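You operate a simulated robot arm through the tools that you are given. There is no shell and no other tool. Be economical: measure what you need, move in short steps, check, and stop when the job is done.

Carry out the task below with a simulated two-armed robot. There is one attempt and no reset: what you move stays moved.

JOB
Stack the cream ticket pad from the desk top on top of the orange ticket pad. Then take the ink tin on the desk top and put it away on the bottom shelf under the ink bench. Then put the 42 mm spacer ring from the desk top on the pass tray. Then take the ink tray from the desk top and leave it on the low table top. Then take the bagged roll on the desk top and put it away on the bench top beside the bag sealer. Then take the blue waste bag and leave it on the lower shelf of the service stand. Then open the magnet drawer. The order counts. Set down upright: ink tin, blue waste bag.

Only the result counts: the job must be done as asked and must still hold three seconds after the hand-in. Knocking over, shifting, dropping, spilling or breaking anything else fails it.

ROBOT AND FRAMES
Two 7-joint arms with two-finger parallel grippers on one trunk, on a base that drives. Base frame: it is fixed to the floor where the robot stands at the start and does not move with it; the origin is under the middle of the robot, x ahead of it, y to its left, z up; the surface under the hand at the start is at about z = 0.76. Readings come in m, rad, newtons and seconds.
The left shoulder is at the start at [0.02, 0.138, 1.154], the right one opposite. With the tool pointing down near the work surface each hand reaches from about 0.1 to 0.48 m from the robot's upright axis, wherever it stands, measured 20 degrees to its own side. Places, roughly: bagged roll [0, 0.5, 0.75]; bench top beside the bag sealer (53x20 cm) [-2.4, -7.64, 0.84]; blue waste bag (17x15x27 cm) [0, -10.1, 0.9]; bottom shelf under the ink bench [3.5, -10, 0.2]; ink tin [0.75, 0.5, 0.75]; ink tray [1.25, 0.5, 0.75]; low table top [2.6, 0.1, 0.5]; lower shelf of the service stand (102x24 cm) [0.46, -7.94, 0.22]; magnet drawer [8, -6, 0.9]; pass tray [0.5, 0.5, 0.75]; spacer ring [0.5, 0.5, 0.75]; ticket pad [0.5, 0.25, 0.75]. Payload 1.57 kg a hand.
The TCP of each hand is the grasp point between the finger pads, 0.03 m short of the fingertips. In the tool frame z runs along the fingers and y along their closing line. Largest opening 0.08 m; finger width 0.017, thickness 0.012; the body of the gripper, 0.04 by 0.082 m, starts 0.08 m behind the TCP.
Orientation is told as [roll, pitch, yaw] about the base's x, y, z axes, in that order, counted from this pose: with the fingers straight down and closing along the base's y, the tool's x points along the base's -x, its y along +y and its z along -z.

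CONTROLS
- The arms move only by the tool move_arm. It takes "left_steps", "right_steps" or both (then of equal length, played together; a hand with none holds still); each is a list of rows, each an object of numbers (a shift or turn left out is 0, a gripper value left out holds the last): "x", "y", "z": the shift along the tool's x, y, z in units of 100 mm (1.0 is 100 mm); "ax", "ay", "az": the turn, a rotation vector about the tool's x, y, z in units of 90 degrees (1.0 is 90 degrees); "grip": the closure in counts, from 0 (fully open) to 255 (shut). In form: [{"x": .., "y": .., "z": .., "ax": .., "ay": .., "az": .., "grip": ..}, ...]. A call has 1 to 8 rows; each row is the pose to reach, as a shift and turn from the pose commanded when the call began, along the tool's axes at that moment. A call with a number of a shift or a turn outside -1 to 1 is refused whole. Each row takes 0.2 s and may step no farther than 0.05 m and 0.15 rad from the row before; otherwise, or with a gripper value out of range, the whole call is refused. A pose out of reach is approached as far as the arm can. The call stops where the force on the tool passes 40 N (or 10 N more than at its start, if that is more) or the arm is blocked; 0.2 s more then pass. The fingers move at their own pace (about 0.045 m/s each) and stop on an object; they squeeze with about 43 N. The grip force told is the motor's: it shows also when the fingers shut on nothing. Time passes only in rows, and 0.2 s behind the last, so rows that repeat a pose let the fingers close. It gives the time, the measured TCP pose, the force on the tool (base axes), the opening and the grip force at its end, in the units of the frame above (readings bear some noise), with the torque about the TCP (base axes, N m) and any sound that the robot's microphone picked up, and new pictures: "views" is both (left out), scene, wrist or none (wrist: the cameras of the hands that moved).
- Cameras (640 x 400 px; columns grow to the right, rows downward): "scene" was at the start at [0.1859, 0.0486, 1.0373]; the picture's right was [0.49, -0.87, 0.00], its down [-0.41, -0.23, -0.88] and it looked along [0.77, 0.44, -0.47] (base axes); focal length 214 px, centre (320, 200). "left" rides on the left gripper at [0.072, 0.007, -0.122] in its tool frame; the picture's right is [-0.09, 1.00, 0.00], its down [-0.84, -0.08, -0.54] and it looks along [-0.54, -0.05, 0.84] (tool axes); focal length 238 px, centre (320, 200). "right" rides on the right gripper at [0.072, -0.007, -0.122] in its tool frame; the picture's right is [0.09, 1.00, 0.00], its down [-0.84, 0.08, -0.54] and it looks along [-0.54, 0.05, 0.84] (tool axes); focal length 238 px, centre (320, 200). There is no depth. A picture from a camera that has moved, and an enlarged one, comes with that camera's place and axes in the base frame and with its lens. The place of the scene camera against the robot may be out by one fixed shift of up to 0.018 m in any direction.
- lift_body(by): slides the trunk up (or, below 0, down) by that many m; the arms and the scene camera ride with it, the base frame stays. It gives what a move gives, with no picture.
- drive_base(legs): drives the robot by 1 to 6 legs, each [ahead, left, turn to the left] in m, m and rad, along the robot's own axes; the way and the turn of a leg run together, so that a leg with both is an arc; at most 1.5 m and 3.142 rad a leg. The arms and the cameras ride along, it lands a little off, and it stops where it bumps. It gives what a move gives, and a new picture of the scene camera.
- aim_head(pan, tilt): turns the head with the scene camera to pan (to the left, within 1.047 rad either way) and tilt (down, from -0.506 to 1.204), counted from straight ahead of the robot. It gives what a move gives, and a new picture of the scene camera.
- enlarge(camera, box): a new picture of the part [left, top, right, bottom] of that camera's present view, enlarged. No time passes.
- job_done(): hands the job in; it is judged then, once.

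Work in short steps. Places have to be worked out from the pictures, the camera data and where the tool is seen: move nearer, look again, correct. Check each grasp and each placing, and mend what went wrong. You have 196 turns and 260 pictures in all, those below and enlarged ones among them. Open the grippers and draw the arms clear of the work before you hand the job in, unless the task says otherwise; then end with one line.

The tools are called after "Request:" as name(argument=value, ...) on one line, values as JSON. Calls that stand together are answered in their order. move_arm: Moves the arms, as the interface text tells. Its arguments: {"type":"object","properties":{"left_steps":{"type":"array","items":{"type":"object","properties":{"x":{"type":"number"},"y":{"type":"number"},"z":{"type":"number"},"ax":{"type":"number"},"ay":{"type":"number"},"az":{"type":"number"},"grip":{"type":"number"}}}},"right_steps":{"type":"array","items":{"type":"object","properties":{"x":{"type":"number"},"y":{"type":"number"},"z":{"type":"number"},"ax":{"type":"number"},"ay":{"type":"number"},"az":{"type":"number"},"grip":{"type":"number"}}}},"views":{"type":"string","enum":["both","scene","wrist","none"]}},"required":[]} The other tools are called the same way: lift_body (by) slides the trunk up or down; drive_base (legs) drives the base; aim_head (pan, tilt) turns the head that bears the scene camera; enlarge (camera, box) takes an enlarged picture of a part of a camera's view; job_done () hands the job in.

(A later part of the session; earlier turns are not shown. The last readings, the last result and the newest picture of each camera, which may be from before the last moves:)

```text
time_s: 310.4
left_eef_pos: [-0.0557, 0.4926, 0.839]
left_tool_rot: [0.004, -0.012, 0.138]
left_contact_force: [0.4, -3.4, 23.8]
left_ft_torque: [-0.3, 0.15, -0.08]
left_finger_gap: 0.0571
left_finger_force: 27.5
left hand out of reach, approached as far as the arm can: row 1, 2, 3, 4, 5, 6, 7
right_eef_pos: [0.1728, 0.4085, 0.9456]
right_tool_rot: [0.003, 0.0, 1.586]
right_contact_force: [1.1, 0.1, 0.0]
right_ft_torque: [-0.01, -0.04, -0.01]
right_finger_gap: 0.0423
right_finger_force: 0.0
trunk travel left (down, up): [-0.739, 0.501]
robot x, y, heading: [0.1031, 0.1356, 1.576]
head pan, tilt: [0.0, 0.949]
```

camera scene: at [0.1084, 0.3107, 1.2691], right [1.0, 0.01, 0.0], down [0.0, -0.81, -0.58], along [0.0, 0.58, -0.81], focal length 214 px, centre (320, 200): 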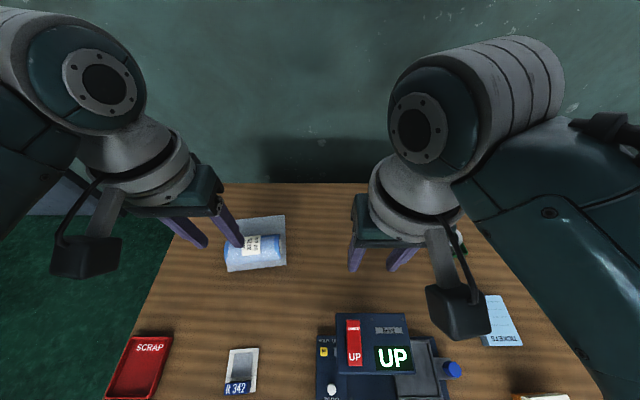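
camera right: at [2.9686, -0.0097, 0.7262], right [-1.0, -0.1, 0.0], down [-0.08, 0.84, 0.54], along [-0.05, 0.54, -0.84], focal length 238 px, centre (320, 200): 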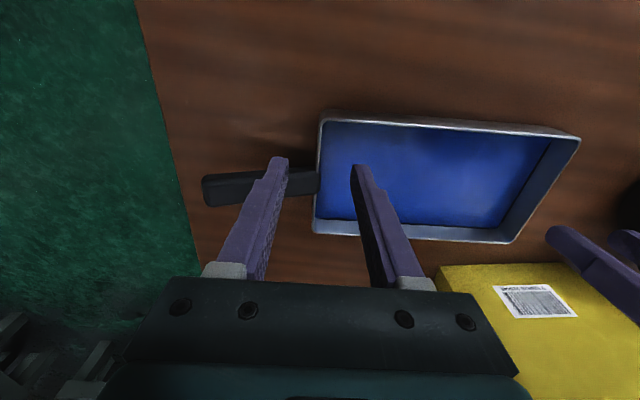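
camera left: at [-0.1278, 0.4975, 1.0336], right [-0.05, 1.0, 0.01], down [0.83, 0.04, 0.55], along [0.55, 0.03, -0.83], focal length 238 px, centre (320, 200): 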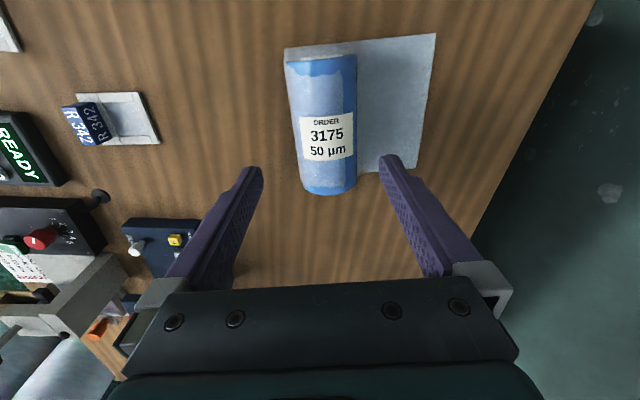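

The arm ran out of reach. I'll open, back up slightly, raise the right hand for clearance, then lower the trunk more.

Request:
move_arm(left_steps=[{"grip": 0}, {"grip": 0}, {"z": -0.2}, {"z": -0.4}, {"z": -0.4}], right_steps=[{"z": -0.2}, {"z": -0.4}, {"z": -0.6}, {"z": -0.8}, {"z": -0.9}], views="none")

Request:
drive_base(legs=[[0.05, 0.04, 0.0]])

Request:
lift_body(by=-0.03)

Request:
enlarge(camera="left", box=[0, 0, 640, 400])

```text
time_s: 311.6
left_eef_pos: [-0.0526, 0.5077, 0.8615]
left_tool_rot: [0.004, -0.013, 0.141]
left_contact_force: [0.9, 1.3, 0.3]
left_ft_torque: [0.0, 0.05, -0.02]
left_finger_gap: 0.0801
left_finger_force: 0.0
left hand out of reach, approached as far as the arm can: row 3, 4, 5
right_eef_pos: [0.1736, 0.4092, 1.0359]
right_tool_rot: [0.002, 0.004, 1.585]
right_contact_force: [0.8, -0.3, 0.4]
right_ft_torque: [0.0, -0.02, 0.01]
right_finger_gap: 0.0422
right_finger_force: 0.1
trunk travel left (down, up): [-0.739, 0.501]
robot x, y, heading: [0.1046, 0.136, 1.573]
head pan, tilt: [0.0, 0.949]
```

```text
time_s: 312.6
left_eef_pos: [-0.0936, 0.5567, 0.8619]
left_tool_rot: [0.002, -0.013, 0.14]
left_contact_force: [0.3, 0.5, 0.6]
left_ft_torque: [0.02, 0.01, -0.01]
left_finger_gap: 0.0799
left_finger_force: 0.1
right_eef_pos: [0.1329, 0.4604, 1.0345]
right_tool_rot: [0.001, 0.002, 1.585]
right_contact_force: [-0.1, 0.3, 0.1]
right_ft_torque: [0.02, 0.01, 0.07]
right_finger_gap: 0.0422
right_finger_force: 0.2
trunk travel left (down, up): [-0.739, 0.501]
robot x, y, heading: [0.0589, 0.1874, 1.576]
head pan, tilt: [0.0, 0.949]
camera scene: at [0.0679, 0.3605, 1.2091], right [1.0, 0.01, 0.0], down [0.0, -0.81, -0.58], along [0.0, 0.58, -0.81], focal length 214 px, centre (320, 200)
```

scene: 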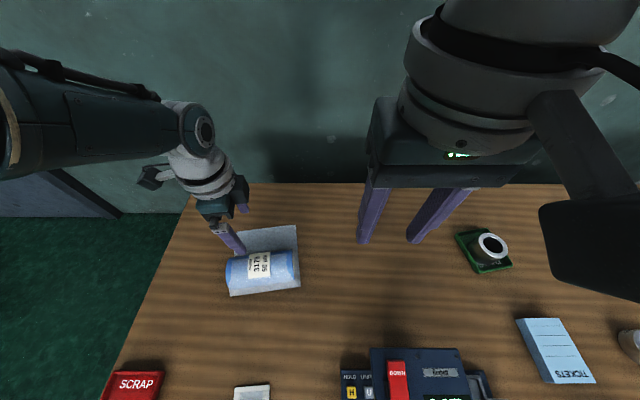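

```text
time_s: 313.1
left_eef_pos: [-0.0931, 0.559, 0.8491]
left_tool_rot: [-0.003, -0.011, 0.137]
left_contact_force: [-0.9, 0.7, 8.2]
left_ft_torque: [-0.44, -0.02, -0.09]
left_finger_gap: 0.0799
left_finger_force: 0.1
right_eef_pos: [0.1316, 0.4594, 1.0196]
right_tool_rot: [0.002, 0.004, 1.584]
right_contact_force: [0.4, 0.4, -0.3]
right_ft_torque: [0.01, 0.04, 0.02]
right_finger_gap: 0.0422
right_finger_force: 0.0
trunk travel left (down, up): [-0.724, 0.516]
robot x, y, heading: [0.0595, 0.1816, 1.58]
head pan, tilt: [0.0, 0.949]
stopped: the force on the tool passed its limit at 75 N (the readings are from after the stop); the commanded pose is now the measured one
```

```text
1.00 times, centred on (320, 200) of left (not enlarged: the box is as wide or as high as the picture)
camera zoom: at [-0.1668, 0.5558, 0.97], right [-0.05, 1.0, 0.0], down [0.83, 0.04, 0.55], along [0.55, 0.02, -0.83], focal length 238 px, centre (320, 200)
```

zoom: 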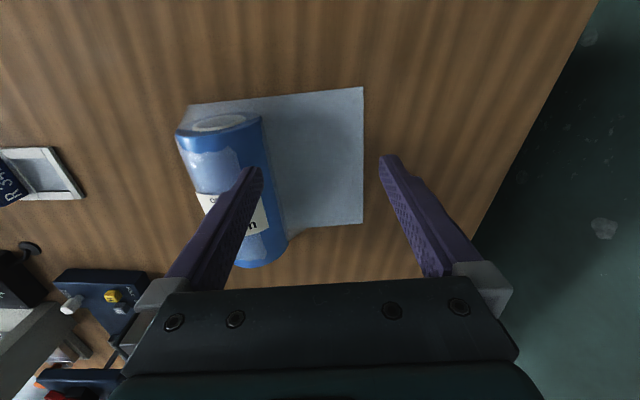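

A finger pressed onto the roll because I hadn't yet compensated the base shift. I'll raise the hand and move it over the roll's actual centre, about (−0.046, 0.4925).

Request:
move_arm(left_steps=[{"z": -0.2}, {"z": -0.3, "x": -0.1, "y": -0.3}, {"z": -0.3, "x": -0.375, "y": -0.6}, {"z": -0.3, "x": -0.375, "y": -0.723}, {"z": -0.3, "x": -0.375, "y": -0.723}], views="wrist")

```text
time_s: 313.9
left_eef_pos: [-0.0525, 0.5542, 0.8532]
left_tool_rot: [0.0, 0.0, 0.134]
left_contact_force: [-2.3, 0.3, 20.7]
left_ft_torque: [-1.03, -0.12, -0.1]
left_finger_gap: 0.0791
left_finger_force: 0.0
left hand out of reach, approached as far as the arm can: row 1, 2, 3, 4
right_eef_pos: [0.1317, 0.4602, 1.0205]
right_tool_rot: [0.003, 0.001, 1.586]
right_contact_force: [0.2, -0.1, 0.1]
right_ft_torque: [0.0, 0.0, 0.01]
right_finger_gap: 0.0423
right_finger_force: 0.0
trunk travel left (down, up): [-0.724, 0.516]
robot x, y, heading: [0.0629, 0.1885, 1.573]
head pan, tilt: [0.0, 0.949]
stopped in row 4 (left hand): the force on the tool passed its limit at 53 N (the readings are from after the stop); the commanded pose is now the measured one
camera left: at [-0.1241, 0.5517, 0.975], right [-0.04, 1.0, 0.0], down [0.84, 0.03, 0.54], along [0.54, 0.02, -0.84], focal length 238 px, centre (320, 200)
```

left: 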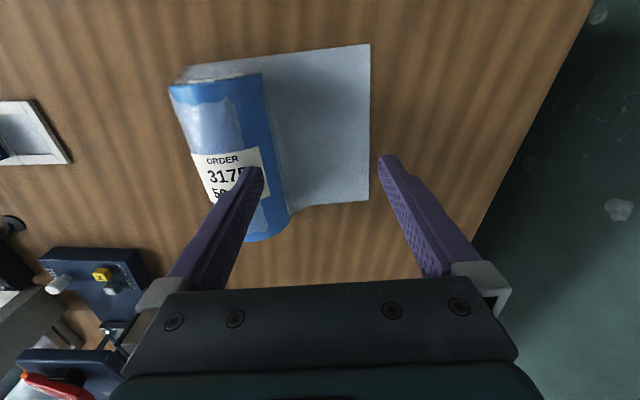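

I'll raise the trunk to lift the hand off, which doesn't depend on arm reach.

Request:
lift_body(by=0.07)

Request:
move_arm(left_steps=[{"y": -0.3}, {"y": -0.6}], views="wrist")

```text
time_s: 315.0
left_eef_pos: [-0.0501, 0.5529, 0.9206]
left_tool_rot: [-0.003, -0.002, 0.134]
left_contact_force: [-0.4, 0.1, 0.2]
left_ft_torque: [0.01, 0.03, -0.03]
left_finger_gap: 0.0803
left_finger_force: 0.0
right_eef_pos: [0.1329, 0.4601, 1.0895]
right_tool_rot: [0.002, 0.004, 1.585]
right_contact_force: [0.1, 0.0, -0.2]
right_ft_torque: [-0.01, -0.02, 0.01]
right_finger_gap: 0.0422
right_finger_force: 0.0
trunk travel left (down, up): [-0.794, 0.446]
robot x, y, heading: [0.0582, 0.185, 1.575]
head pan, tilt: [0.0, 0.949]
```

```text
time_s: 315.6
left_eef_pos: [-0.0325, 0.5209, 0.8923]
left_tool_rot: [-0.002, -0.003, 0.135]
left_contact_force: [0.3, 0.8, 0.2]
left_ft_torque: [0.0, 0.02, 0.02]
left_finger_gap: 0.0801
left_finger_force: 0.1
left hand out of reach, approached as far as the arm can: row 1, 2
right_eef_pos: [0.1328, 0.4587, 1.0899]
right_tool_rot: [0.002, 0.004, 1.584]
right_contact_force: [-0.1, 0.8, 0.2]
right_ft_torque: [-0.02, 0.01, 0.0]
right_finger_gap: 0.0421
right_finger_force: 0.1
trunk travel left (down, up): [-0.794, 0.446]
robot x, y, heading: [0.0642, 0.1859, 1.576]
head pan, tilt: [0.0, 0.949]
camera left: at [-0.1049, 0.5181, 1.0141], right [-0.04, 1.0, 0.0], down [0.84, 0.04, 0.54], along [0.54, 0.02, -0.84], focal length 238 px, centre (320, 200)
```

left: 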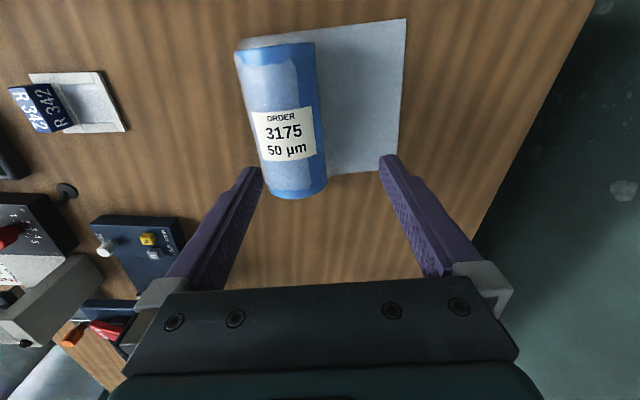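

The arm is cramped here. I'll back the base 11 cm so the arm works further out, then extend the hand forward and up before lowering the trunk.

Request:
drive_base(legs=[[-0.11, 0.0, 0.0]])

Request:
move_arm(left_steps=[{"y": 0.2, "z": -0.2}, {"y": 0.5, "z": -0.3}, {"y": 0.8, "z": -0.5}, {"y": 0.8, "z": -0.6}], views="none")

```text
time_s: 316.7
left_eef_pos: [-0.0316, 0.4143, 0.8932]
left_tool_rot: [-0.001, -0.001, 0.134]
left_contact_force: [-0.4, 0.4, 0.7]
left_ft_torque: [0.01, 0.0, -0.02]
left_finger_gap: 0.08
left_finger_force: 0.0
right_eef_pos: [0.1327, 0.3519, 1.0892]
right_tool_rot: [0.002, 0.004, 1.583]
right_contact_force: [-0.1, -0.1, -0.4]
right_ft_torque: [-0.01, -0.01, 0.02]
right_finger_gap: 0.0424
right_finger_force: 0.1
trunk travel left (down, up): [-0.794, 0.446]
robot x, y, heading: [0.0606, 0.0792, 1.576]
head pan, tilt: [0.0, 0.949]
camera scene: at [0.0684, 0.2531, 1.2639], right [1.0, 0.01, 0.0], down [0.0, -0.81, -0.58], along [0.0, 0.58, -0.81], focal length 214 px, centre (320, 200)
```

scene: 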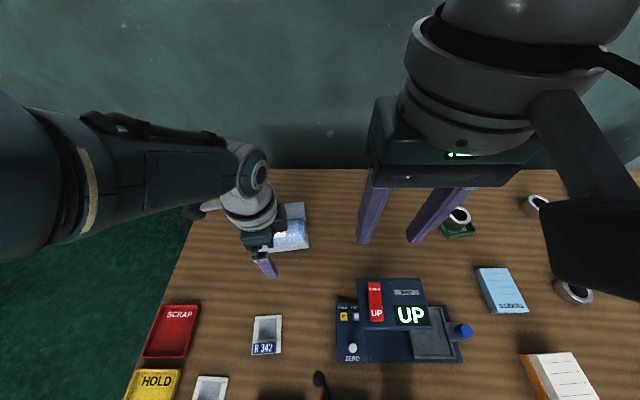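

```text
time_s: 317.7
left_eef_pos: [-0.0466, 0.4763, 0.9622]
left_tool_rot: [-0.002, 0.0, 0.134]
left_contact_force: [-0.3, 0.4, -0.6]
left_ft_torque: [0.01, 0.0, 0.02]
left_finger_gap: 0.0801
left_finger_force: 0.2
left hand out of reach, approached as far as the arm can: row 2, 3, 4
right_eef_pos: [0.1335, 0.3529, 1.0899]
right_tool_rot: [0.002, 0.003, 1.585]
right_contact_force: [0.4, 0.4, -0.2]
right_ft_torque: [0.01, -0.02, 0.0]
right_finger_gap: 0.0422
right_finger_force: 0.1
trunk travel left (down, up): [-0.794, 0.446]
robot x, y, heading: [0.0628, 0.0768, 1.575]
head pan, tilt: [0.0, 0.949]
```

The shoulder is now too high. I'll lower the trunk 7 cm (tips still above the roll), then extend and raise again.

Request:
lift_body(by=-0.08)

Request:
move_arm(left_steps=[{"z": -0.2}, {"z": -0.5, "y": 0.1}, {"z": -0.7, "y": 0.15}, {"z": -0.7, "y": 0.16}], views="none")

Request:
lift_body(by=-0.08)

Request:
move_arm(left_steps=[{"z": 0.0}], views="wrist")

```text
time_s: 318.9
left_eef_pos: [-0.0453, 0.4751, 0.882]
left_tool_rot: [0.0, 0.0, 0.134]
left_contact_force: [0.5, -0.2, -0.2]
left_ft_torque: [-0.04, 0.03, 0.0]
left_finger_gap: 0.08
left_finger_force: 0.0
right_eef_pos: [0.1334, 0.3525, 1.009]
right_tool_rot: [0.002, 0.003, 1.585]
right_contact_force: [-0.1, 0.9, -0.1]
right_ft_torque: [0.02, -0.02, -0.01]
right_finger_gap: 0.0425
right_finger_force: 0.1
trunk travel left (down, up): [-0.714, 0.526]
robot x, y, heading: [0.062, 0.0759, 1.574]
head pan, tilt: [0.0, 0.949]
```

```text
time_s: 319.9
left_eef_pos: [-0.0435, 0.5088, 0.9458]
left_tool_rot: [-0.002, 0.0, 0.132]
left_contact_force: [-0.2, 0.6, 1.1]
left_ft_torque: [0.0, 0.01, 0.0]
left_finger_gap: 0.0801
left_finger_force: 0.1
left hand out of reach, approached as far as the arm can: row 1, 2, 3, 4
right_eef_pos: [0.1344, 0.3519, 1.0098]
right_tool_rot: [0.001, 0.004, 1.585]
right_contact_force: [0.2, 0.0, 0.2]
right_ft_torque: [0.0, 0.02, 0.0]
right_finger_gap: 0.0423
right_finger_force: 0.0
trunk travel left (down, up): [-0.714, 0.526]
robot x, y, heading: [0.0626, 0.0792, 1.581]
head pan, tilt: [0.0, 0.949]
```

```text
time_s: 321.1
left_eef_pos: [-0.0432, 0.5082, 0.8666]
left_tool_rot: [-0.002, 0.0, 0.133]
left_contact_force: [-0.3, -0.5, -0.1]
left_ft_torque: [0.0, -0.02, -0.01]
left_finger_gap: 0.0801
left_finger_force: 0.1
right_eef_pos: [0.1337, 0.3523, 0.9307]
right_tool_rot: [0.003, 0.003, 1.585]
right_contact_force: [-0.1, -0.3, -0.5]
right_ft_torque: [0.01, 0.0, -0.01]
right_finger_gap: 0.0424
right_finger_force: 0.0
trunk travel left (down, up): [-0.634, 0.606]
robot x, y, heading: [0.0591, 0.0774, 1.576]
head pan, tilt: [0.0, 0.949]
```

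```text
time_s: 321.5
left_eef_pos: [-0.0433, 0.5075, 0.865]
left_tool_rot: [-0.002, 0.0, 0.135]
left_contact_force: [-0.3, -0.2, -0.5]
left_ft_torque: [-0.01, 0.02, -0.02]
left_finger_gap: 0.08
left_finger_force: 0.1
right_eef_pos: [0.1329, 0.3521, 0.9301]
right_tool_rot: [0.002, 0.004, 1.586]
right_contact_force: [0.0, -0.6, 0.7]
right_ft_torque: [0.01, 0.0, 0.02]
right_finger_gap: 0.0424
right_finger_force: 0.0
trunk travel left (down, up): [-0.634, 0.606]
robot x, y, heading: [0.0611, 0.0794, 1.578]
head pan, tilt: [0.0, 0.949]
camera left: at [-0.1158, 0.5053, 0.9877], right [-0.04, 1.0, 0.0], down [0.84, 0.04, 0.54], along [0.54, 0.02, -0.84], focal length 238 px, centre (320, 200)
```

left: 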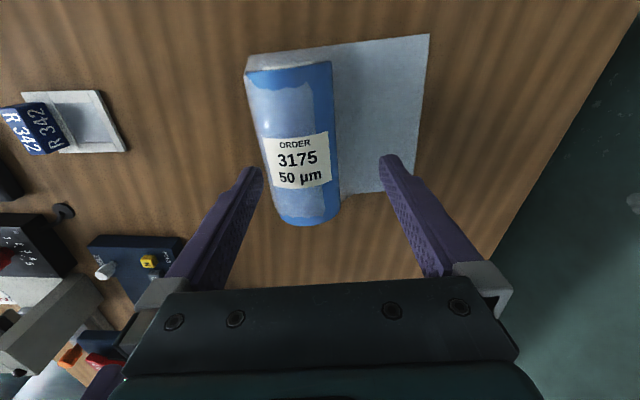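

I'll raise the right hand out of the way and shift the left −14 mm across, then check reach while descending slightly.

Request:
move_arm(left_steps=[{"y": -0.07}, {"y": -0.145}, {"y": -0.145, "z": 0.15}, {"y": -0.145, "z": 0.25}], right_steps=[{"z": -0.2}, {"z": -0.5}, {"z": -0.8}, {"z": -1.0}], views="none")

```text
time_s: 322.2
left_eef_pos: [-0.04, 0.5002, 0.8539]
left_tool_rot: [-0.004, 0.0, 0.134]
left_contact_force: [0.0, 0.5, 0.9]
left_ft_torque: [0.01, -0.01, 0.01]
left_finger_gap: 0.0798
left_finger_force: 0.1
left hand out of reach, approached as far as the arm can: row 1, 2, 3
right_eef_pos: [0.1351, 0.3562, 0.993]
right_tool_rot: [-0.012, -0.003, 1.572]
right_contact_force: [2.7, 6.8, -19.9]
right_ft_torque: [0.91, 0.3, 0.26]
right_finger_gap: 0.0425
right_finger_force: 0.1
trunk travel left (down, up): [-0.634, 0.606]
robot x, y, heading: [0.0637, 0.0782, 1.577]
head pan, tilt: [0.0, 0.949]
stopped in row 3 (right hand): the force on the tool passed its limit at 86 N (the readings are from after the stop); the commanded pose is now the measured one
```

The right hand touched my own head, so I'll move it down a little and to the right. The left continues down to z≈0.798.

Request:
move_arm(left_steps=[{"y": -0.03, "z": 0.15}, {"y": -0.06, "z": 0.3}, {"y": -0.06, "z": 0.45}, {"y": -0.06, "z": 0.56}], right_steps=[{"z": 0.1, "y": -0.1}, {"z": 0.2, "y": -0.4}, {"z": 0.2, "y": -0.8}, {"z": 0.2, "y": -1.0}], views="wrist")

```text
time_s: 323.2
left_eef_pos: [-0.0438, 0.4774, 0.807]
left_tool_rot: [-0.005, 0.0, 0.135]
left_contact_force: [1.3, 0.0, -0.8]
left_ft_torque: [0.04, -0.03, -0.03]
left_finger_gap: 0.0801
left_finger_force: 0.0
left hand out of reach, approached as far as the arm can: row 2, 3, 4
right_eef_pos: [0.2373, 0.3556, 0.9747]
right_tool_rot: [-0.01, -0.002, 1.575]
right_contact_force: [-0.4, -0.6, -0.7]
right_ft_torque: [-0.02, -0.01, -0.01]
right_finger_gap: 0.0422
right_finger_force: 0.1
trunk travel left (down, up): [-0.634, 0.606]
robot x, y, heading: [0.0639, 0.0764, 1.577]
head pan, tilt: [0.0, 0.949]
camera right: at [0.2421, 0.2832, 1.0959], right [-1.0, -0.1, -0.01], down [-0.09, 0.84, 0.54], along [-0.04, 0.54, -0.84], focal length 238 px, centre (320, 200)
camera left: at [-0.116, 0.4753, 0.9284], right [-0.04, 1.0, -0.01], down [0.84, 0.04, 0.54], along [0.54, 0.02, -0.84], focal length 238 px, centre (320, 200)
```

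right: 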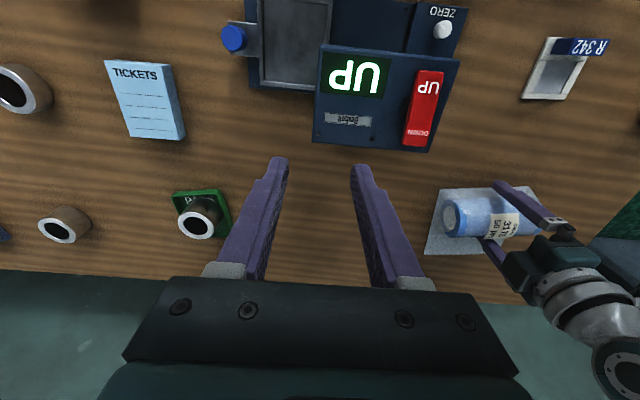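
left: 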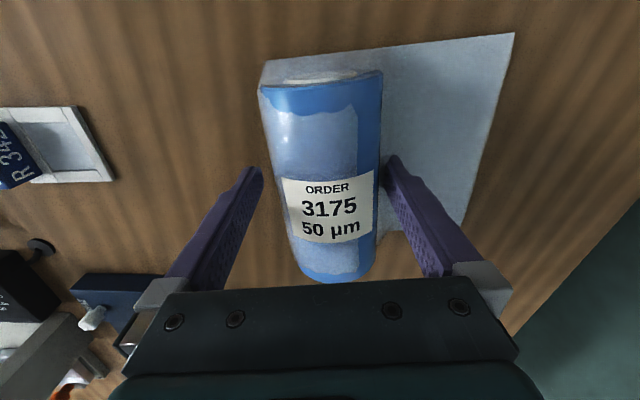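

The roll is between the fingers with no contact force. I'll close here.

Request:
move_arm(left_steps=[{"grip": 120}, {"grip": 200}, {"grip": 255}, {"grip": 255}, {"grip": 255}], views="wrist")

```text
time_s: 324.4
left_eef_pos: [-0.0435, 0.4794, 0.8056]
left_tool_rot: [-0.007, 0.0, 0.134]
left_contact_force: [-0.5, 0.5, 0.5]
left_ft_torque: [-0.03, 0.08, -0.02]
left_finger_gap: 0.0666
left_finger_force: 43.4
right_eef_pos: [0.2351, 0.3557, 0.9755]
right_tool_rot: [-0.011, -0.001, 1.574]
right_contact_force: [-0.7, -0.2, 0.7]
right_ft_torque: [-0.01, 0.05, 0.0]
right_finger_gap: 0.0423
right_finger_force: 0.0
trunk travel left (down, up): [-0.634, 0.606]
robot x, y, heading: [0.0607, 0.0803, 1.572]
head pan, tilt: [0.0, 0.949]
camera left: at [-0.1162, 0.4757, 0.9287], right [-0.04, 1.0, -0.01], down [0.84, 0.04, 0.54], along [0.54, 0.02, -0.84], focal length 238 px, centre (320, 200)
```

left: 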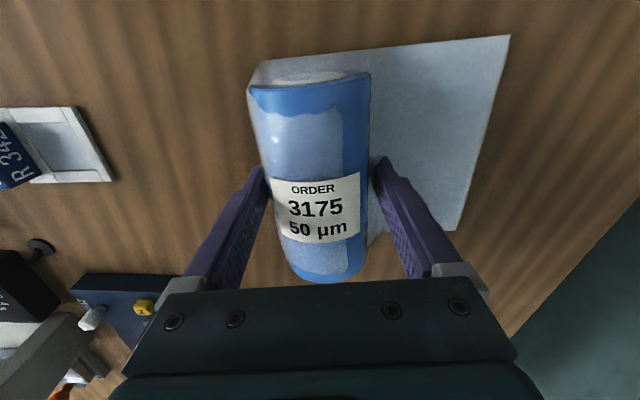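

Gripped at 66.6 mm. I'll lift with the trunk.

Request:
lift_body(by=0.2)

Request:
enlarge(camera="left", box=[0, 0, 640, 400])

```text
time_s: 326.6
left_eef_pos: [-0.0434, 0.4783, 1.0063]
left_tool_rot: [-0.005, 0.001, 0.135]
left_contact_force: [0.0, -0.1, -2.7]
left_ft_torque: [0.01, 0.01, 0.02]
left_finger_gap: 0.0669
left_finger_force: 42.8
right_eef_pos: [0.2356, 0.356, 1.1761]
right_tool_rot: [-0.012, -0.001, 1.575]
right_contact_force: [-0.5, -0.1, -0.7]
right_ft_torque: [0.0, -0.03, 0.0]
right_finger_gap: 0.0423
right_finger_force: 0.1
trunk travel left (down, up): [-0.834, 0.406]
robot x, y, heading: [0.0655, 0.0746, 1.575]
head pan, tilt: [0.0, 0.949]
```

```text
1.00 times, centred on (320, 200) of left (not enlarged: the box is as wide or as high as the picture)
camera zoom: at [-0.1161, 0.4754, 1.1285], right [-0.04, 1.0, -0.01], down [0.84, 0.04, 0.54], along [0.54, 0.02, -0.84], focal length 238 px, centre (320, 200)
```

zoom: 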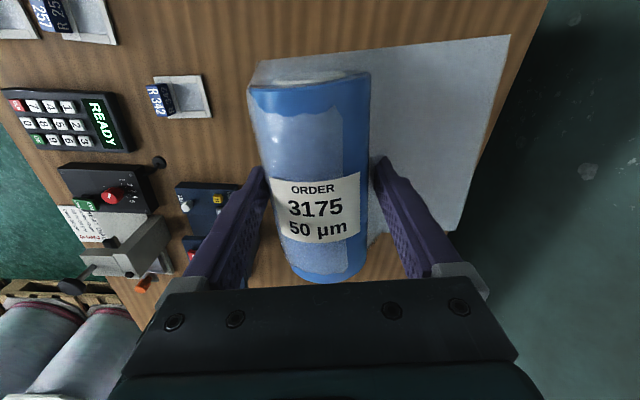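

The roll is secure. I'll back out (still facing +y), then reverse down the aisle along the known waypoints.

Request:
drive_base(legs=[[-0.52, 0.0, -0.005], [0.0, -0.6, 0.0], [-1.13, 0.0, 0.0], [-1.33, 0.23, 0.0]])

```text
time_s: 344.2
left_eef_pos: [0.2979, -2.4689, 1.0064]
left_tool_rot: [-0.005, 0.0, 0.106]
left_contact_force: [-0.2, -0.1, -2.8]
left_ft_torque: [-0.01, 0.01, 0.01]
left_finger_gap: 0.0668
left_finger_force: 43.0
right_eef_pos: [0.5737, -2.5989, 1.1755]
right_tool_rot: [-0.01, -0.003, 1.546]
right_contact_force: [-0.2, -0.3, 0.2]
right_ft_torque: [0.0, 0.0, 0.01]
right_finger_gap: 0.0422
right_finger_force: 0.0
trunk travel left (down, up): [-0.834, 0.406]
robot x, y, heading: [0.3879, -2.8731, 1.551]
head pan, tilt: [0.0, 0.949]
camera scene: at [0.4029, -2.6968, 1.3039], right [1.0, -0.02, 0.0], down [-0.02, -0.81, -0.58], along [0.01, 0.58, -0.81], focal length 214 px, centre (320, 200)
```

scene: 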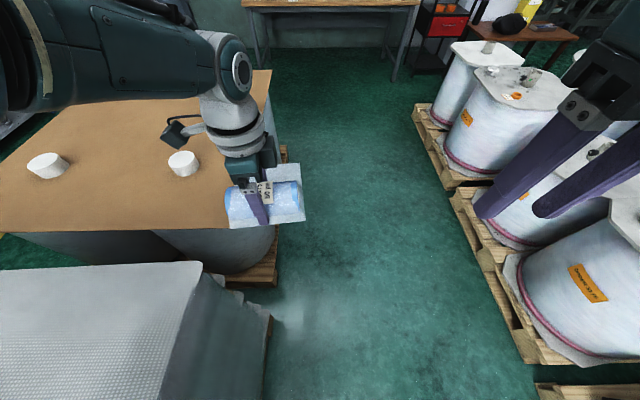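

I'll pass the gap and continue to y≈−4.7.

Request:
drive_base(legs=[[-0.73, -0.04, 0.02], [-0.36, 0.055, 0.0], [-0.74, 0.0, 0.0], [-1.0, 0.6, 0.0], [-1.0, 0.7, 0.0]])

Request:
aim_head(pan=1.04, tilt=0.3)

```text
time_s: 365.1
left_eef_pos: [-1.0468, -6.3027, 1.0065]
left_tool_rot: [-0.005, 0.0, 0.118]
left_contact_force: [-0.8, 0.0, -3.4]
left_ft_torque: [-0.01, 0.02, -0.01]
left_finger_gap: 0.067
left_finger_force: 43.0
right_eef_pos: [-0.7692, -6.43, 1.1752]
right_tool_rot: [-0.01, -0.001, 1.559]
right_contact_force: [0.2, 0.6, 1.3]
right_ft_torque: [0.0, -0.01, -0.04]
right_finger_gap: 0.0424
right_finger_force: 0.0
trunk travel left (down, up): [-0.834, 0.406]
robot x, y, heading: [-0.9519, -6.7066, 1.56]
head pan, tilt: [0.0, 0.949]
camera scene: at [-0.9387, -6.5302, 1.3039], right [1.0, -0.01, 0.0], down [-0.01, -0.81, -0.58], along [0.01, 0.58, -0.81], focal length 214 px, centre (320, 200)
```

scene: 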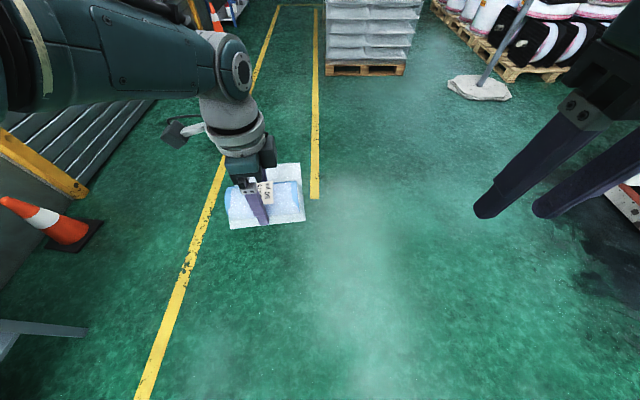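

```text
time_s: 366.4
left_eef_pos: [-1.0461, -6.3036, 1.0074]
left_tool_rot: [-0.005, 0.0, 0.119]
left_contact_force: [-1.4, -0.6, -2.1]
left_ft_torque: [0.01, 0.01, -0.02]
left_finger_gap: 0.0669
left_finger_force: 43.5
right_eef_pos: [-0.7695, -6.4315, 1.1754]
right_tool_rot: [-0.01, -0.002, 1.56]
right_contact_force: [0.4, -0.1, -0.1]
right_ft_torque: [0.02, -0.05, -0.01]
right_finger_gap: 0.0424
right_finger_force: 0.0
trunk travel left (down, up): [-0.834, 0.406]
robot x, y, heading: [-0.9472, -6.703, 1.561]
head pan, tilt: [1.04, 0.3]
camera scene: at [-1.0195, -6.5548, 1.3597], right [0.52, 0.86, 0.0], down [0.25, -0.15, -0.96], along [-0.82, 0.49, -0.3], focal length 214 px, centre (320, 200)
```

scene: 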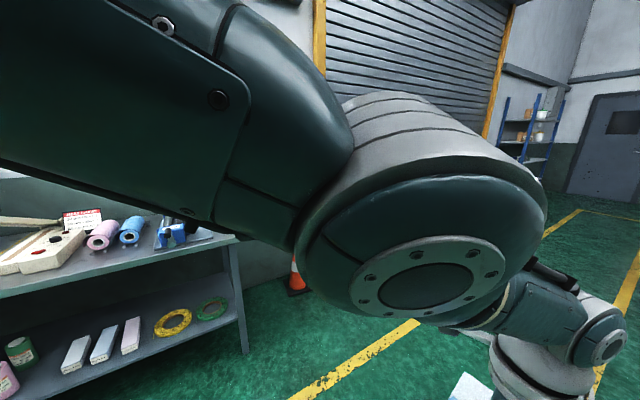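

The bench's front corner is near (−2.19, −6.46). I'll turn to face −x and move in front of the target spot to look.

Request:
drive_base(legs=[[0.0, 0.0, 1.58], [0.25, 0.9, 0.0]])

Request:
aim_head(pan=-0.15, tilt=0.5)

```text
time_s: 375.1
left_eef_pos: [-1.6036, -7.7029, 1.0075]
left_tool_rot: [-0.005, -0.001, 1.701]
left_contact_force: [0.3, 0.4, -3.9]
left_ft_torque: [0.03, -0.04, 0.02]
left_finger_gap: 0.0667
left_finger_force: 42.8
right_eef_pos: [-1.4796, -7.4223, 1.1754]
right_tool_rot: [-0.012, -0.002, 3.14]
right_contact_force: [0.0, 0.8, 0.8]
right_ft_torque: [-0.01, 0.01, -0.03]
right_finger_gap: 0.0424
right_finger_force: 0.0
trunk travel left (down, up): [-0.834, 0.406]
robot x, y, heading: [-1.1996, -7.5967, -3.14]
head pan, tilt: [1.04, 0.3]
camera scene: at [-1.3416, -7.6746, 1.3598], right [-0.86, 0.5, 0.0], down [0.15, 0.26, -0.96], along [-0.48, -0.82, -0.3], focal length 214 px, centre (320, 200)
```

scene: 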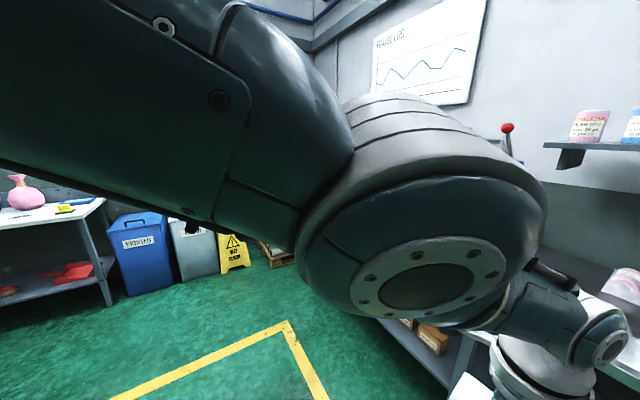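

```text
time_s: 376.5
left_eef_pos: [-1.6021, -7.7017, 1.0075]
left_tool_rot: [-0.007, 0.0, 1.699]
left_contact_force: [0.1, -0.7, -2.6]
left_ft_torque: [-0.03, 0.0, -0.03]
left_finger_gap: 0.0669
left_finger_force: 43.0
right_eef_pos: [-1.4789, -7.4227, 1.1754]
right_tool_rot: [-0.009, -0.003, 3.141]
right_contact_force: [-0.2, 0.4, 0.1]
right_ft_torque: [-0.03, -0.02, -0.04]
right_finger_gap: 0.0423
right_finger_force: 0.2
trunk travel left (down, up): [-0.834, 0.406]
robot x, y, heading: [-1.2022, -7.5956, -3.137]
head pan, tilt: [-0.15, 0.499]
camera scene: at [-1.3845, -7.5806, 1.3414], right [0.15, 0.99, 0.0], down [0.47, -0.07, -0.88], along [-0.87, 0.13, -0.48], focal length 214 px, centre (320, 200)
```

scene: 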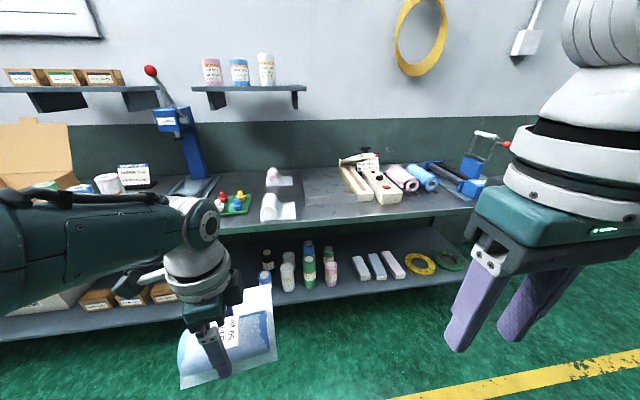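

I'll enlarge the bench area beside the sealer to choose a free spot.

Request:
enlarge(camera="scene", box=[200, 140, 440, 250])

```text
2.67 times, centred on (320, 195) of scene
camera zoom: at [-1.3845, -7.5806, 1.3414], right [0.15, 0.99, 0.0], down [0.47, -0.07, -0.88], along [-0.87, 0.13, -0.48], focal length 572 px, centre (320, 213)
```

zoom: 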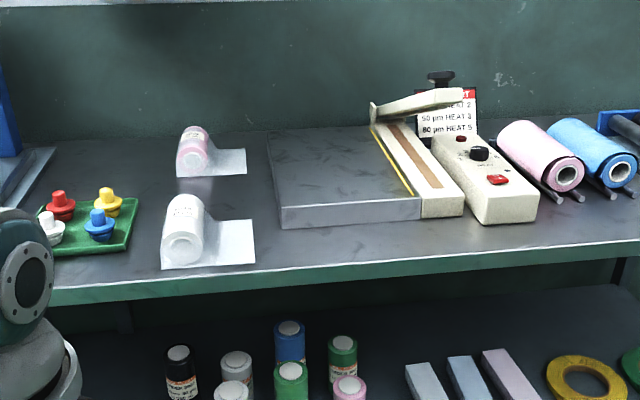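

The free slot is between the two existing bagged rolls, centred at about (−2.39, −7.64). I'll rotate the left hand so the roll axis lies along x like its neighbours, raising the hand as I go.

Request:
move_arm(left_steps=[{"az": -0.09, "z": -0.1}, {"az": -0.18, "z": -0.2}, {"az": -0.27, "z": -0.3}, {"az": -0.36, "z": -0.4}, {"az": -0.45, "z": -0.5}, {"az": -0.54, "z": -0.6}, {"az": -0.63, "z": -0.7}, {"az": -0.72, "z": -0.8}], views="none")

Request:
move_arm(left_steps=[{"az": -0.09, "z": -0.1}, {"az": -0.197, "z": -0.2}, {"az": -0.197, "z": -0.5}, {"az": -0.197, "z": -0.7}], views="wrist")

```text
time_s: 378.3
left_eef_pos: [-1.6336, -7.6969, 1.0737]
left_tool_rot: [-0.003, 0.007, 2.835]
left_contact_force: [0.1, -0.1, -3.2]
left_ft_torque: [0.02, 0.02, 0.01]
left_finger_gap: 0.0668
left_finger_force: 42.6
left hand out of reach, approached as far as the arm can: row 1, 2, 3, 4, 5, 6, 7, 8
right_eef_pos: [-1.4803, -7.423, 1.1765]
right_tool_rot: [-0.01, 0.0, 3.141]
right_contact_force: [-0.1, -0.3, 0.8]
right_ft_torque: [0.02, -0.02, -0.02]
right_finger_gap: 0.0424
right_finger_force: 0.0
trunk travel left (down, up): [-0.834, 0.406]
robot x, y, heading: [-1.2018, -7.5975, -3.14]
head pan, tilt: [-0.15, 0.499]
```

```text
refused: row 2 steps farther than a row can; nothing moved
```

Request:
move_arm(left_steps=[{"az": -0.09, "z": -0.1}, {"az": -0.18, "z": -0.3}, {"az": -0.195, "z": -0.6}, {"az": -0.195, "z": -0.9}, {"az": -0.195, "z": -1.0}], views="none")

Request:
lift_body(by=-0.15)

Request:
drive_base(legs=[[0.4, -0.1, 0.0]])

```text
time_s: 379.5
left_eef_pos: [-1.6612, -7.6898, 1.1699]
left_tool_rot: [0.0, 0.006, 3.139]
left_contact_force: [-0.3, -0.2, -2.4]
left_ft_torque: [0.04, 0.01, 0.01]
left_finger_gap: 0.0667
left_finger_force: 43.1
left hand out of reach, approached as far as the arm can: row 2, 3, 4, 5
right_eef_pos: [-1.4795, -7.4227, 1.1751]
right_tool_rot: [-0.01, -0.004, 3.142]
right_contact_force: [1.0, 0.1, 0.2]
right_ft_torque: [0.02, 0.0, 0.02]
right_finger_gap: 0.0422
right_finger_force: 0.0
trunk travel left (down, up): [-0.834, 0.406]
robot x, y, heading: [-1.2016, -7.596, -3.138]
head pan, tilt: [-0.15, 0.499]
```

```text
time_s: 381.2
left_eef_pos: [-1.6617, -7.6893, 1.0194]
left_tool_rot: [0.002, 0.008, 3.136]
left_contact_force: [0.2, 0.5, -2.8]
left_ft_torque: [0.04, -0.01, -0.01]
left_finger_gap: 0.0667
left_finger_force: 43.2
right_eef_pos: [-1.48, -7.4232, 1.0258]
right_tool_rot: [-0.01, -0.001, 3.141]
right_contact_force: [1.0, 0.0, 0.2]
right_ft_torque: [0.01, 0.0, 0.02]
right_finger_gap: 0.042
right_finger_force: 0.0
trunk travel left (down, up): [-0.684, 0.556]
robot x, y, heading: [-1.2028, -7.6006, -3.138]
head pan, tilt: [-0.15, 0.499]
```

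```text
time_s: 383.8
left_eef_pos: [-2.0685, -7.5896, 1.0196]
left_tool_rot: [-0.001, 0.007, 3.138]
left_contact_force: [-0.3, -0.3, -3.2]
left_ft_torque: [0.0, 0.0, 0.01]
left_finger_gap: 0.0669
left_finger_force: 43.3
right_eef_pos: [-1.8866, -7.3229, 1.0261]
right_tool_rot: [-0.011, -0.001, 3.141]
right_contact_force: [-0.3, 0.4, -0.1]
right_ft_torque: [0.0, 0.03, -0.01]
right_finger_gap: 0.0425
right_finger_force: 0.0
trunk travel left (down, up): [-0.684, 0.556]
robot x, y, heading: [-1.6113, -7.4974, -3.14]
head pan, tilt: [-0.15, 0.499]
camera scene: at [-1.792, -7.4806, 1.1914], right [0.15, 0.99, 0.0], down [0.47, -0.07, -0.88], along [-0.87, 0.13, -0.48], focal length 214 px, centre (320, 200)
```

scene: 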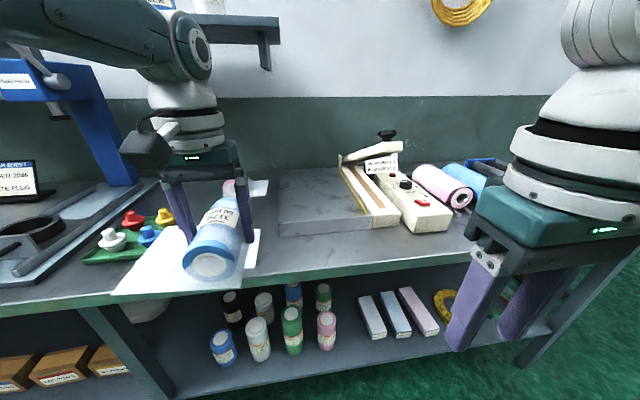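

Good. I'll advance 0.31 m with a small lateral correction so the roll sits over the slot.

Request:
drive_base(legs=[[0.31, 0.015, 0.0]])

Request:
enlarge(camera="left", box=[0, 0, 640, 400])

```text
time_s: 385.9
left_eef_pos: [-2.3803, -7.6059, 1.0184]
left_tool_rot: [0.0, 0.006, 3.139]
left_contact_force: [-0.9, -0.3, -4.2]
left_ft_torque: [0.01, 0.0, -0.02]
left_finger_gap: 0.0667
left_finger_force: 42.6
right_eef_pos: [-2.2008, -7.3393, 1.0257]
right_tool_rot: [-0.011, -0.002, -3.141]
right_contact_force: [-0.2, 0.7, 0.1]
right_ft_torque: [0.01, -0.01, 0.0]
right_finger_gap: 0.0423
right_finger_force: 0.1
trunk travel left (down, up): [-0.684, 0.556]
robot x, y, heading: [-1.9213, -7.515, -3.14]
head pan, tilt: [-0.15, 0.499]
camera scene: at [-2.1042, -7.4965, 1.1914], right [0.15, 0.99, 0.0], down [0.47, -0.07, -0.88], along [-0.87, 0.13, -0.48], focal length 214 px, centre (320, 200)
```

scene: 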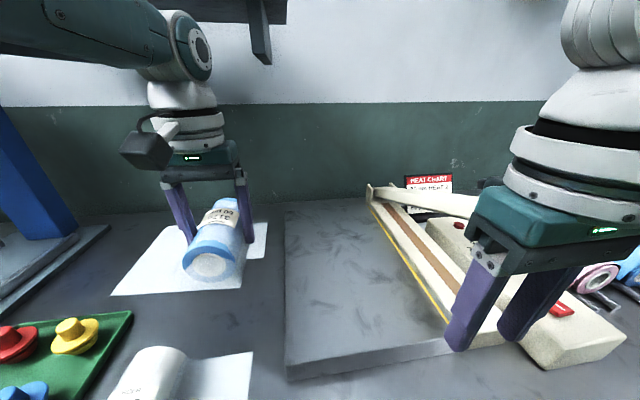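

```text
1.00 times, centred on (320, 200) of left (not enlarged: the box is as wide or as high as the picture)
camera zoom: at [-2.3098, -7.613, 1.1412], right [-0.09, -1.0, 0.0], down [-0.84, 0.08, 0.54], along [-0.53, 0.05, -0.84], focal length 238 px, centre (320, 200)
```

zoom: 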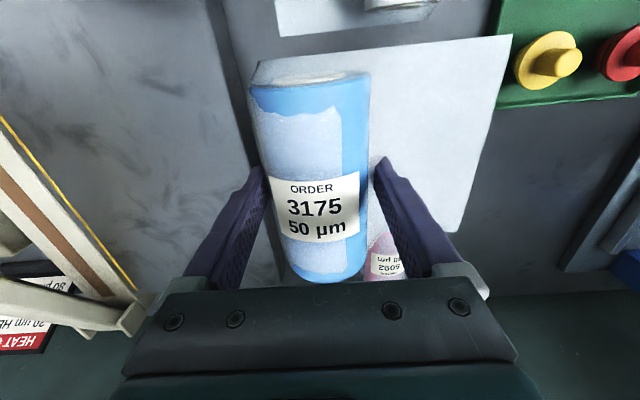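

The roll and bag fit in the slot (bag x −2.31…−2.48, y to −7.73). I'll lower it 11 cm.

Request:
move_arm(left_steps=[{"z": 0.3}, {"z": 0.6}, {"z": 0.9}, {"z": 1.0}], views="none")

Request:
move_arm(left_steps=[{"z": 0.08}, {"z": 0.14}, {"z": 0.2}, {"z": 0.24}], views="wrist")

```text
time_s: 386.9
left_eef_pos: [-2.3575, -7.6132, 0.9305]
left_tool_rot: [-0.001, 0.008, 3.139]
left_contact_force: [-0.9, 0.3, -2.3]
left_ft_torque: [0.02, 0.03, -0.07]
left_finger_gap: 0.067
left_finger_force: 42.2
left hand out of reach, approached as far as the arm can: row 1, 2, 3, 4
right_eef_pos: [-2.199, -7.339, 1.0261]
right_tool_rot: [-0.011, -0.002, -3.14]
right_contact_force: [0.0, 0.1, 0.2]
right_ft_torque: [0.02, 0.0, 0.01]
right_finger_gap: 0.0426
right_finger_force: 0.0
trunk travel left (down, up): [-0.684, 0.556]
robot x, y, heading: [-1.9225, -7.5132, -3.142]
head pan, tilt: [-0.15, 0.499]
```

```text
time_s: 387.9
left_eef_pos: [-2.3501, -7.6145, 0.9088]
left_tool_rot: [0.0, 0.008, 3.14]
left_contact_force: [-0.5, 0.2, -2.5]
left_ft_torque: [0.04, 0.04, -0.04]
left_finger_gap: 0.0668
left_finger_force: 42.5
left hand out of reach, approached as far as the arm can: row 2, 3, 4
right_eef_pos: [-2.1982, -7.3385, 1.0249]
right_tool_rot: [-0.011, -0.002, -3.141]
right_contact_force: [-0.3, 0.6, -0.7]
right_ft_torque: [0.0, 0.01, 0.0]
right_finger_gap: 0.0424
right_finger_force: 0.0
trunk travel left (down, up): [-0.684, 0.556]
robot x, y, heading: [-1.9192, -7.5149, -3.137]
head pan, tilt: [-0.15, 0.499]
camera left: at [-2.279, -7.6217, 1.0318], right [-0.09, -1.0, 0.0], down [-0.84, 0.08, 0.54], along [-0.53, 0.05, -0.84], focal length 238 px, centre (320, 200)
```

left: 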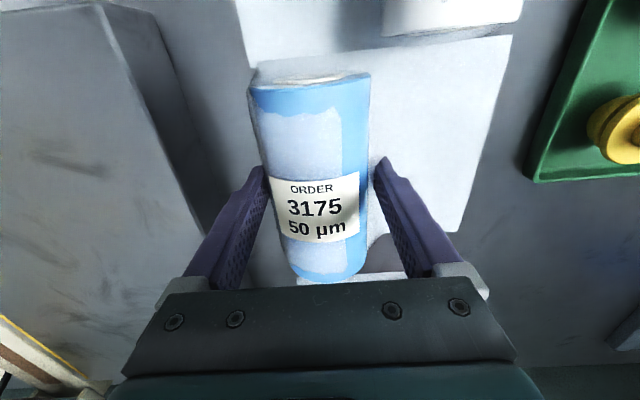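

The arm stretched to its limit and pulled back 3 cm. I'll drive 4 cm forward and finish lowering with the trunk.

Request:
drive_base(legs=[[0.042, -0.01, 0.0]])

Request:
lift_body(by=-0.015)

```text
time_s: 388.8
left_eef_pos: [-2.3922, -7.6063, 0.9103]
left_tool_rot: [0.0, 0.007, 3.141]
left_contact_force: [0.1, -1.2, -3.2]
left_ft_torque: [0.02, -0.05, -0.02]
left_finger_gap: 0.0668
left_finger_force: 42.9
right_eef_pos: [-2.2405, -7.3288, 1.0245]
right_tool_rot: [-0.01, -0.002, -3.139]
right_contact_force: [0.7, 0.0, -0.2]
right_ft_torque: [0.01, 0.0, -0.01]
right_finger_gap: 0.0424
right_finger_force: 0.1
trunk travel left (down, up): [-0.684, 0.556]
robot x, y, heading: [-1.9646, -7.5039, -3.142]
head pan, tilt: [-0.15, 0.499]
camera scene: at [-2.1464, -7.4865, 1.1914], right [0.15, 0.99, 0.0], down [0.47, -0.07, -0.88], along [-0.87, 0.13, -0.48], focal length 214 px, centre (320, 200)
```

scene: 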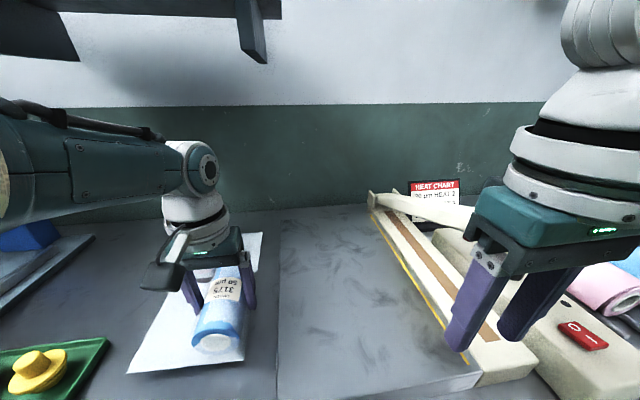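

```text
time_s: 389.4
left_eef_pos: [-2.3951, -7.6057, 0.8965]
left_tool_rot: [0.001, 0.002, 3.139]
left_contact_force: [4.8, -1.1, 19.1]
left_ft_torque: [0.23, -0.08, -0.14]
left_finger_gap: 0.0668
left_finger_force: 42.9
right_eef_pos: [-2.2421, -7.3302, 1.011]
right_tool_rot: [-0.01, -0.001, -3.139]
right_contact_force: [0.0, 0.6, 0.5]
right_ft_torque: [-0.01, -0.03, 0.0]
right_finger_gap: 0.0422
right_finger_force: 0.0
trunk travel left (down, up): [-0.669, 0.571]
robot x, y, heading: [-1.9645, -7.5029, -3.138]
head pan, tilt: [-0.15, 0.499]
```

Contact with the bench at 19 N. I'll release and view.

Request:
move_arm(left_steps=[{"grip": 150}, {"grip": 60}, {"grip": 0}, {"grip": 0}], views="none")

Request:
lift_body(by=0.15)

Request:
enlarge(camera="left", box=[0, 0, 640, 400])

```text
time_s: 390.4
left_eef_pos: [-2.3915, -7.6042, 0.8937]
left_tool_rot: [0.0, 0.008, 3.14]
left_contact_force: [-0.9, -0.1, -0.1]
left_ft_torque: [-0.03, -0.03, -0.03]
left_finger_gap: 0.08
left_finger_force: 0.0
right_eef_pos: [-2.241, -7.329, 1.0102]
right_tool_rot: [-0.01, -0.001, -3.14]
right_contact_force: [-0.9, -0.1, -1.2]
right_ft_torque: [-0.05, 0.02, -0.03]
right_finger_gap: 0.0424
right_finger_force: 0.0
trunk travel left (down, up): [-0.669, 0.571]
robot x, y, heading: [-1.9636, -7.5047, -3.133]
head pan, tilt: [-0.15, 0.499]
```

```text
time_s: 392.2
left_eef_pos: [-2.392, -7.605, 1.0443]
left_tool_rot: [0.0, 0.007, 3.14]
left_contact_force: [0.3, 0.1, -0.3]
left_ft_torque: [-0.02, 0.02, 0.01]
left_finger_gap: 0.08
left_finger_force: 0.0
right_eef_pos: [-2.2412, -7.3287, 1.1604]
right_tool_rot: [-0.011, -0.002, -3.139]
right_contact_force: [-0.3, 0.3, 0.2]
right_ft_torque: [-0.02, 0.01, -0.01]
right_finger_gap: 0.0422
right_finger_force: 0.0
trunk travel left (down, up): [-0.819, 0.421]
robot x, y, heading: [-1.9668, -7.5037, -3.14]
head pan, tilt: [-0.15, 0.499]
```

```text
1.00 times, centred on (320, 200) of left (not enlarged: the box is as wide or as high as the picture)
camera zoom: at [-2.3212, -7.6119, 1.1668], right [-0.09, -1.0, 0.0], down [-0.84, 0.08, 0.54], along [-0.53, 0.05, -0.84], focal length 238 px, centre (320, 200)
```

zoom: 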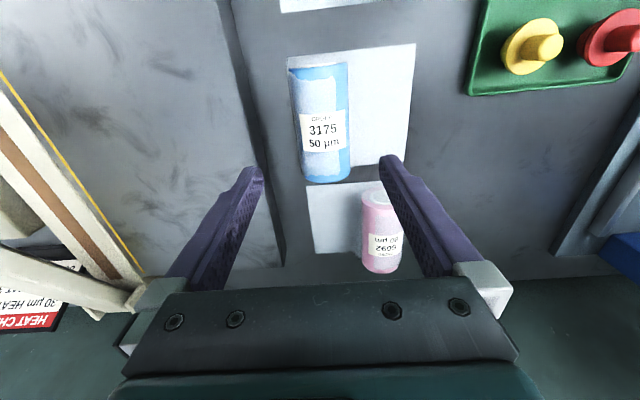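

Step 5 is done: the roll lies between its neighbours. Now the blue waste bag at about (0, −10.1). I'll back off, turn to face −y and drive in front of the waste table.

Request:
drive_base(legs=[[-0.65, 0.0, 0.0], [0.0, 0.0, 1.57], [1.35, 0.0, 0.0], [0.0, 1.15, 0.0]])

Request:
aim_head(pan=0.15, tilt=0.35)

```text
time_s: 411.5
left_eef_pos: [-0.1079, -9.3342, 1.0442]
left_tool_rot: [0.0, 0.007, -1.628]
left_contact_force: [0.3, -1.2, -1.0]
left_ft_torque: [-0.02, 0.01, 0.03]
left_finger_gap: 0.0802
left_finger_force: 0.1
right_eef_pos: [-0.3747, -9.1673, 1.1606]
right_tool_rot: [-0.011, -0.002, -1.629]
right_contact_force: [-0.4, 0.5, -0.3]
right_ft_torque: [0.01, -0.02, -0.02]
right_finger_gap: 0.0424
right_finger_force: 0.0
trunk travel left (down, up): [-0.819, 0.421]
robot x, y, heading: [-0.1868, -8.8961, -1.627]
head pan, tilt: [-0.15, 0.499]
camera scene: at [-0.2019, -9.0855, 1.3264], right [-0.98, 0.2, 0.0], down [0.1, 0.47, -0.88], along [-0.18, -0.86, -0.48], focal length 214 px, centre (320, 200)
```

scene: 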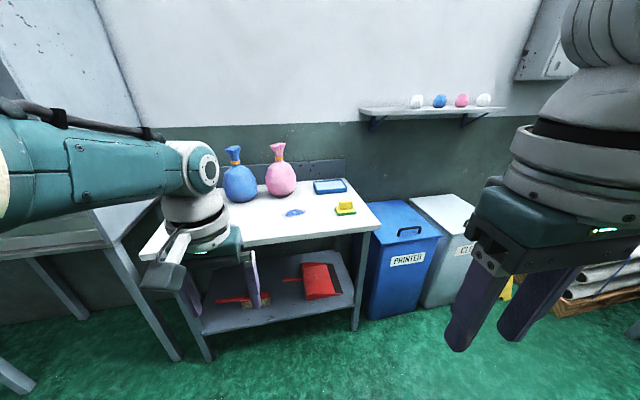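

```text
time_s: 412.3
left_eef_pos: [-0.1082, -9.3345, 1.0447]
left_tool_rot: [-0.001, 0.009, -1.63]
left_contact_force: [-0.4, 0.0, -0.2]
left_ft_torque: [0.01, 0.01, -0.02]
left_finger_gap: 0.0802
left_finger_force: 0.0
right_eef_pos: [-0.3747, -9.1695, 1.1608]
right_tool_rot: [-0.011, -0.001, -1.628]
right_contact_force: [-0.8, 0.8, -0.2]
right_ft_torque: [-0.01, 0.05, 0.02]
right_finger_gap: 0.0424
right_finger_force: 0.2
trunk travel left (down, up): [-0.819, 0.421]
robot x, y, heading: [-0.1803, -8.9052, -1.626]
head pan, tilt: [0.15, 0.351]
camera scene: at [-0.1746, -9.0891, 1.3401], right [-1.0, -0.09, 0.0], down [-0.03, 0.34, -0.94], along [0.09, -0.93, -0.34], focal length 214 px, centre (320, 200)
```

scene: 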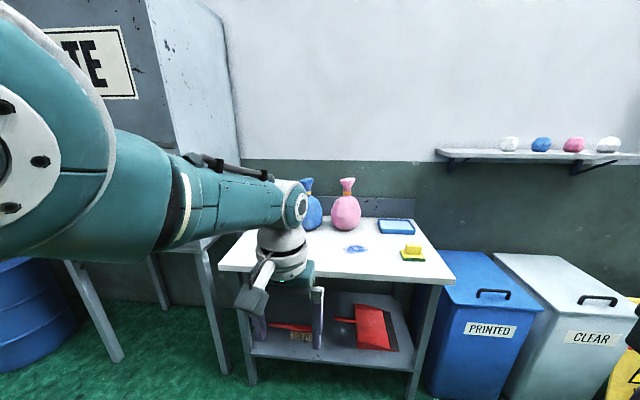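

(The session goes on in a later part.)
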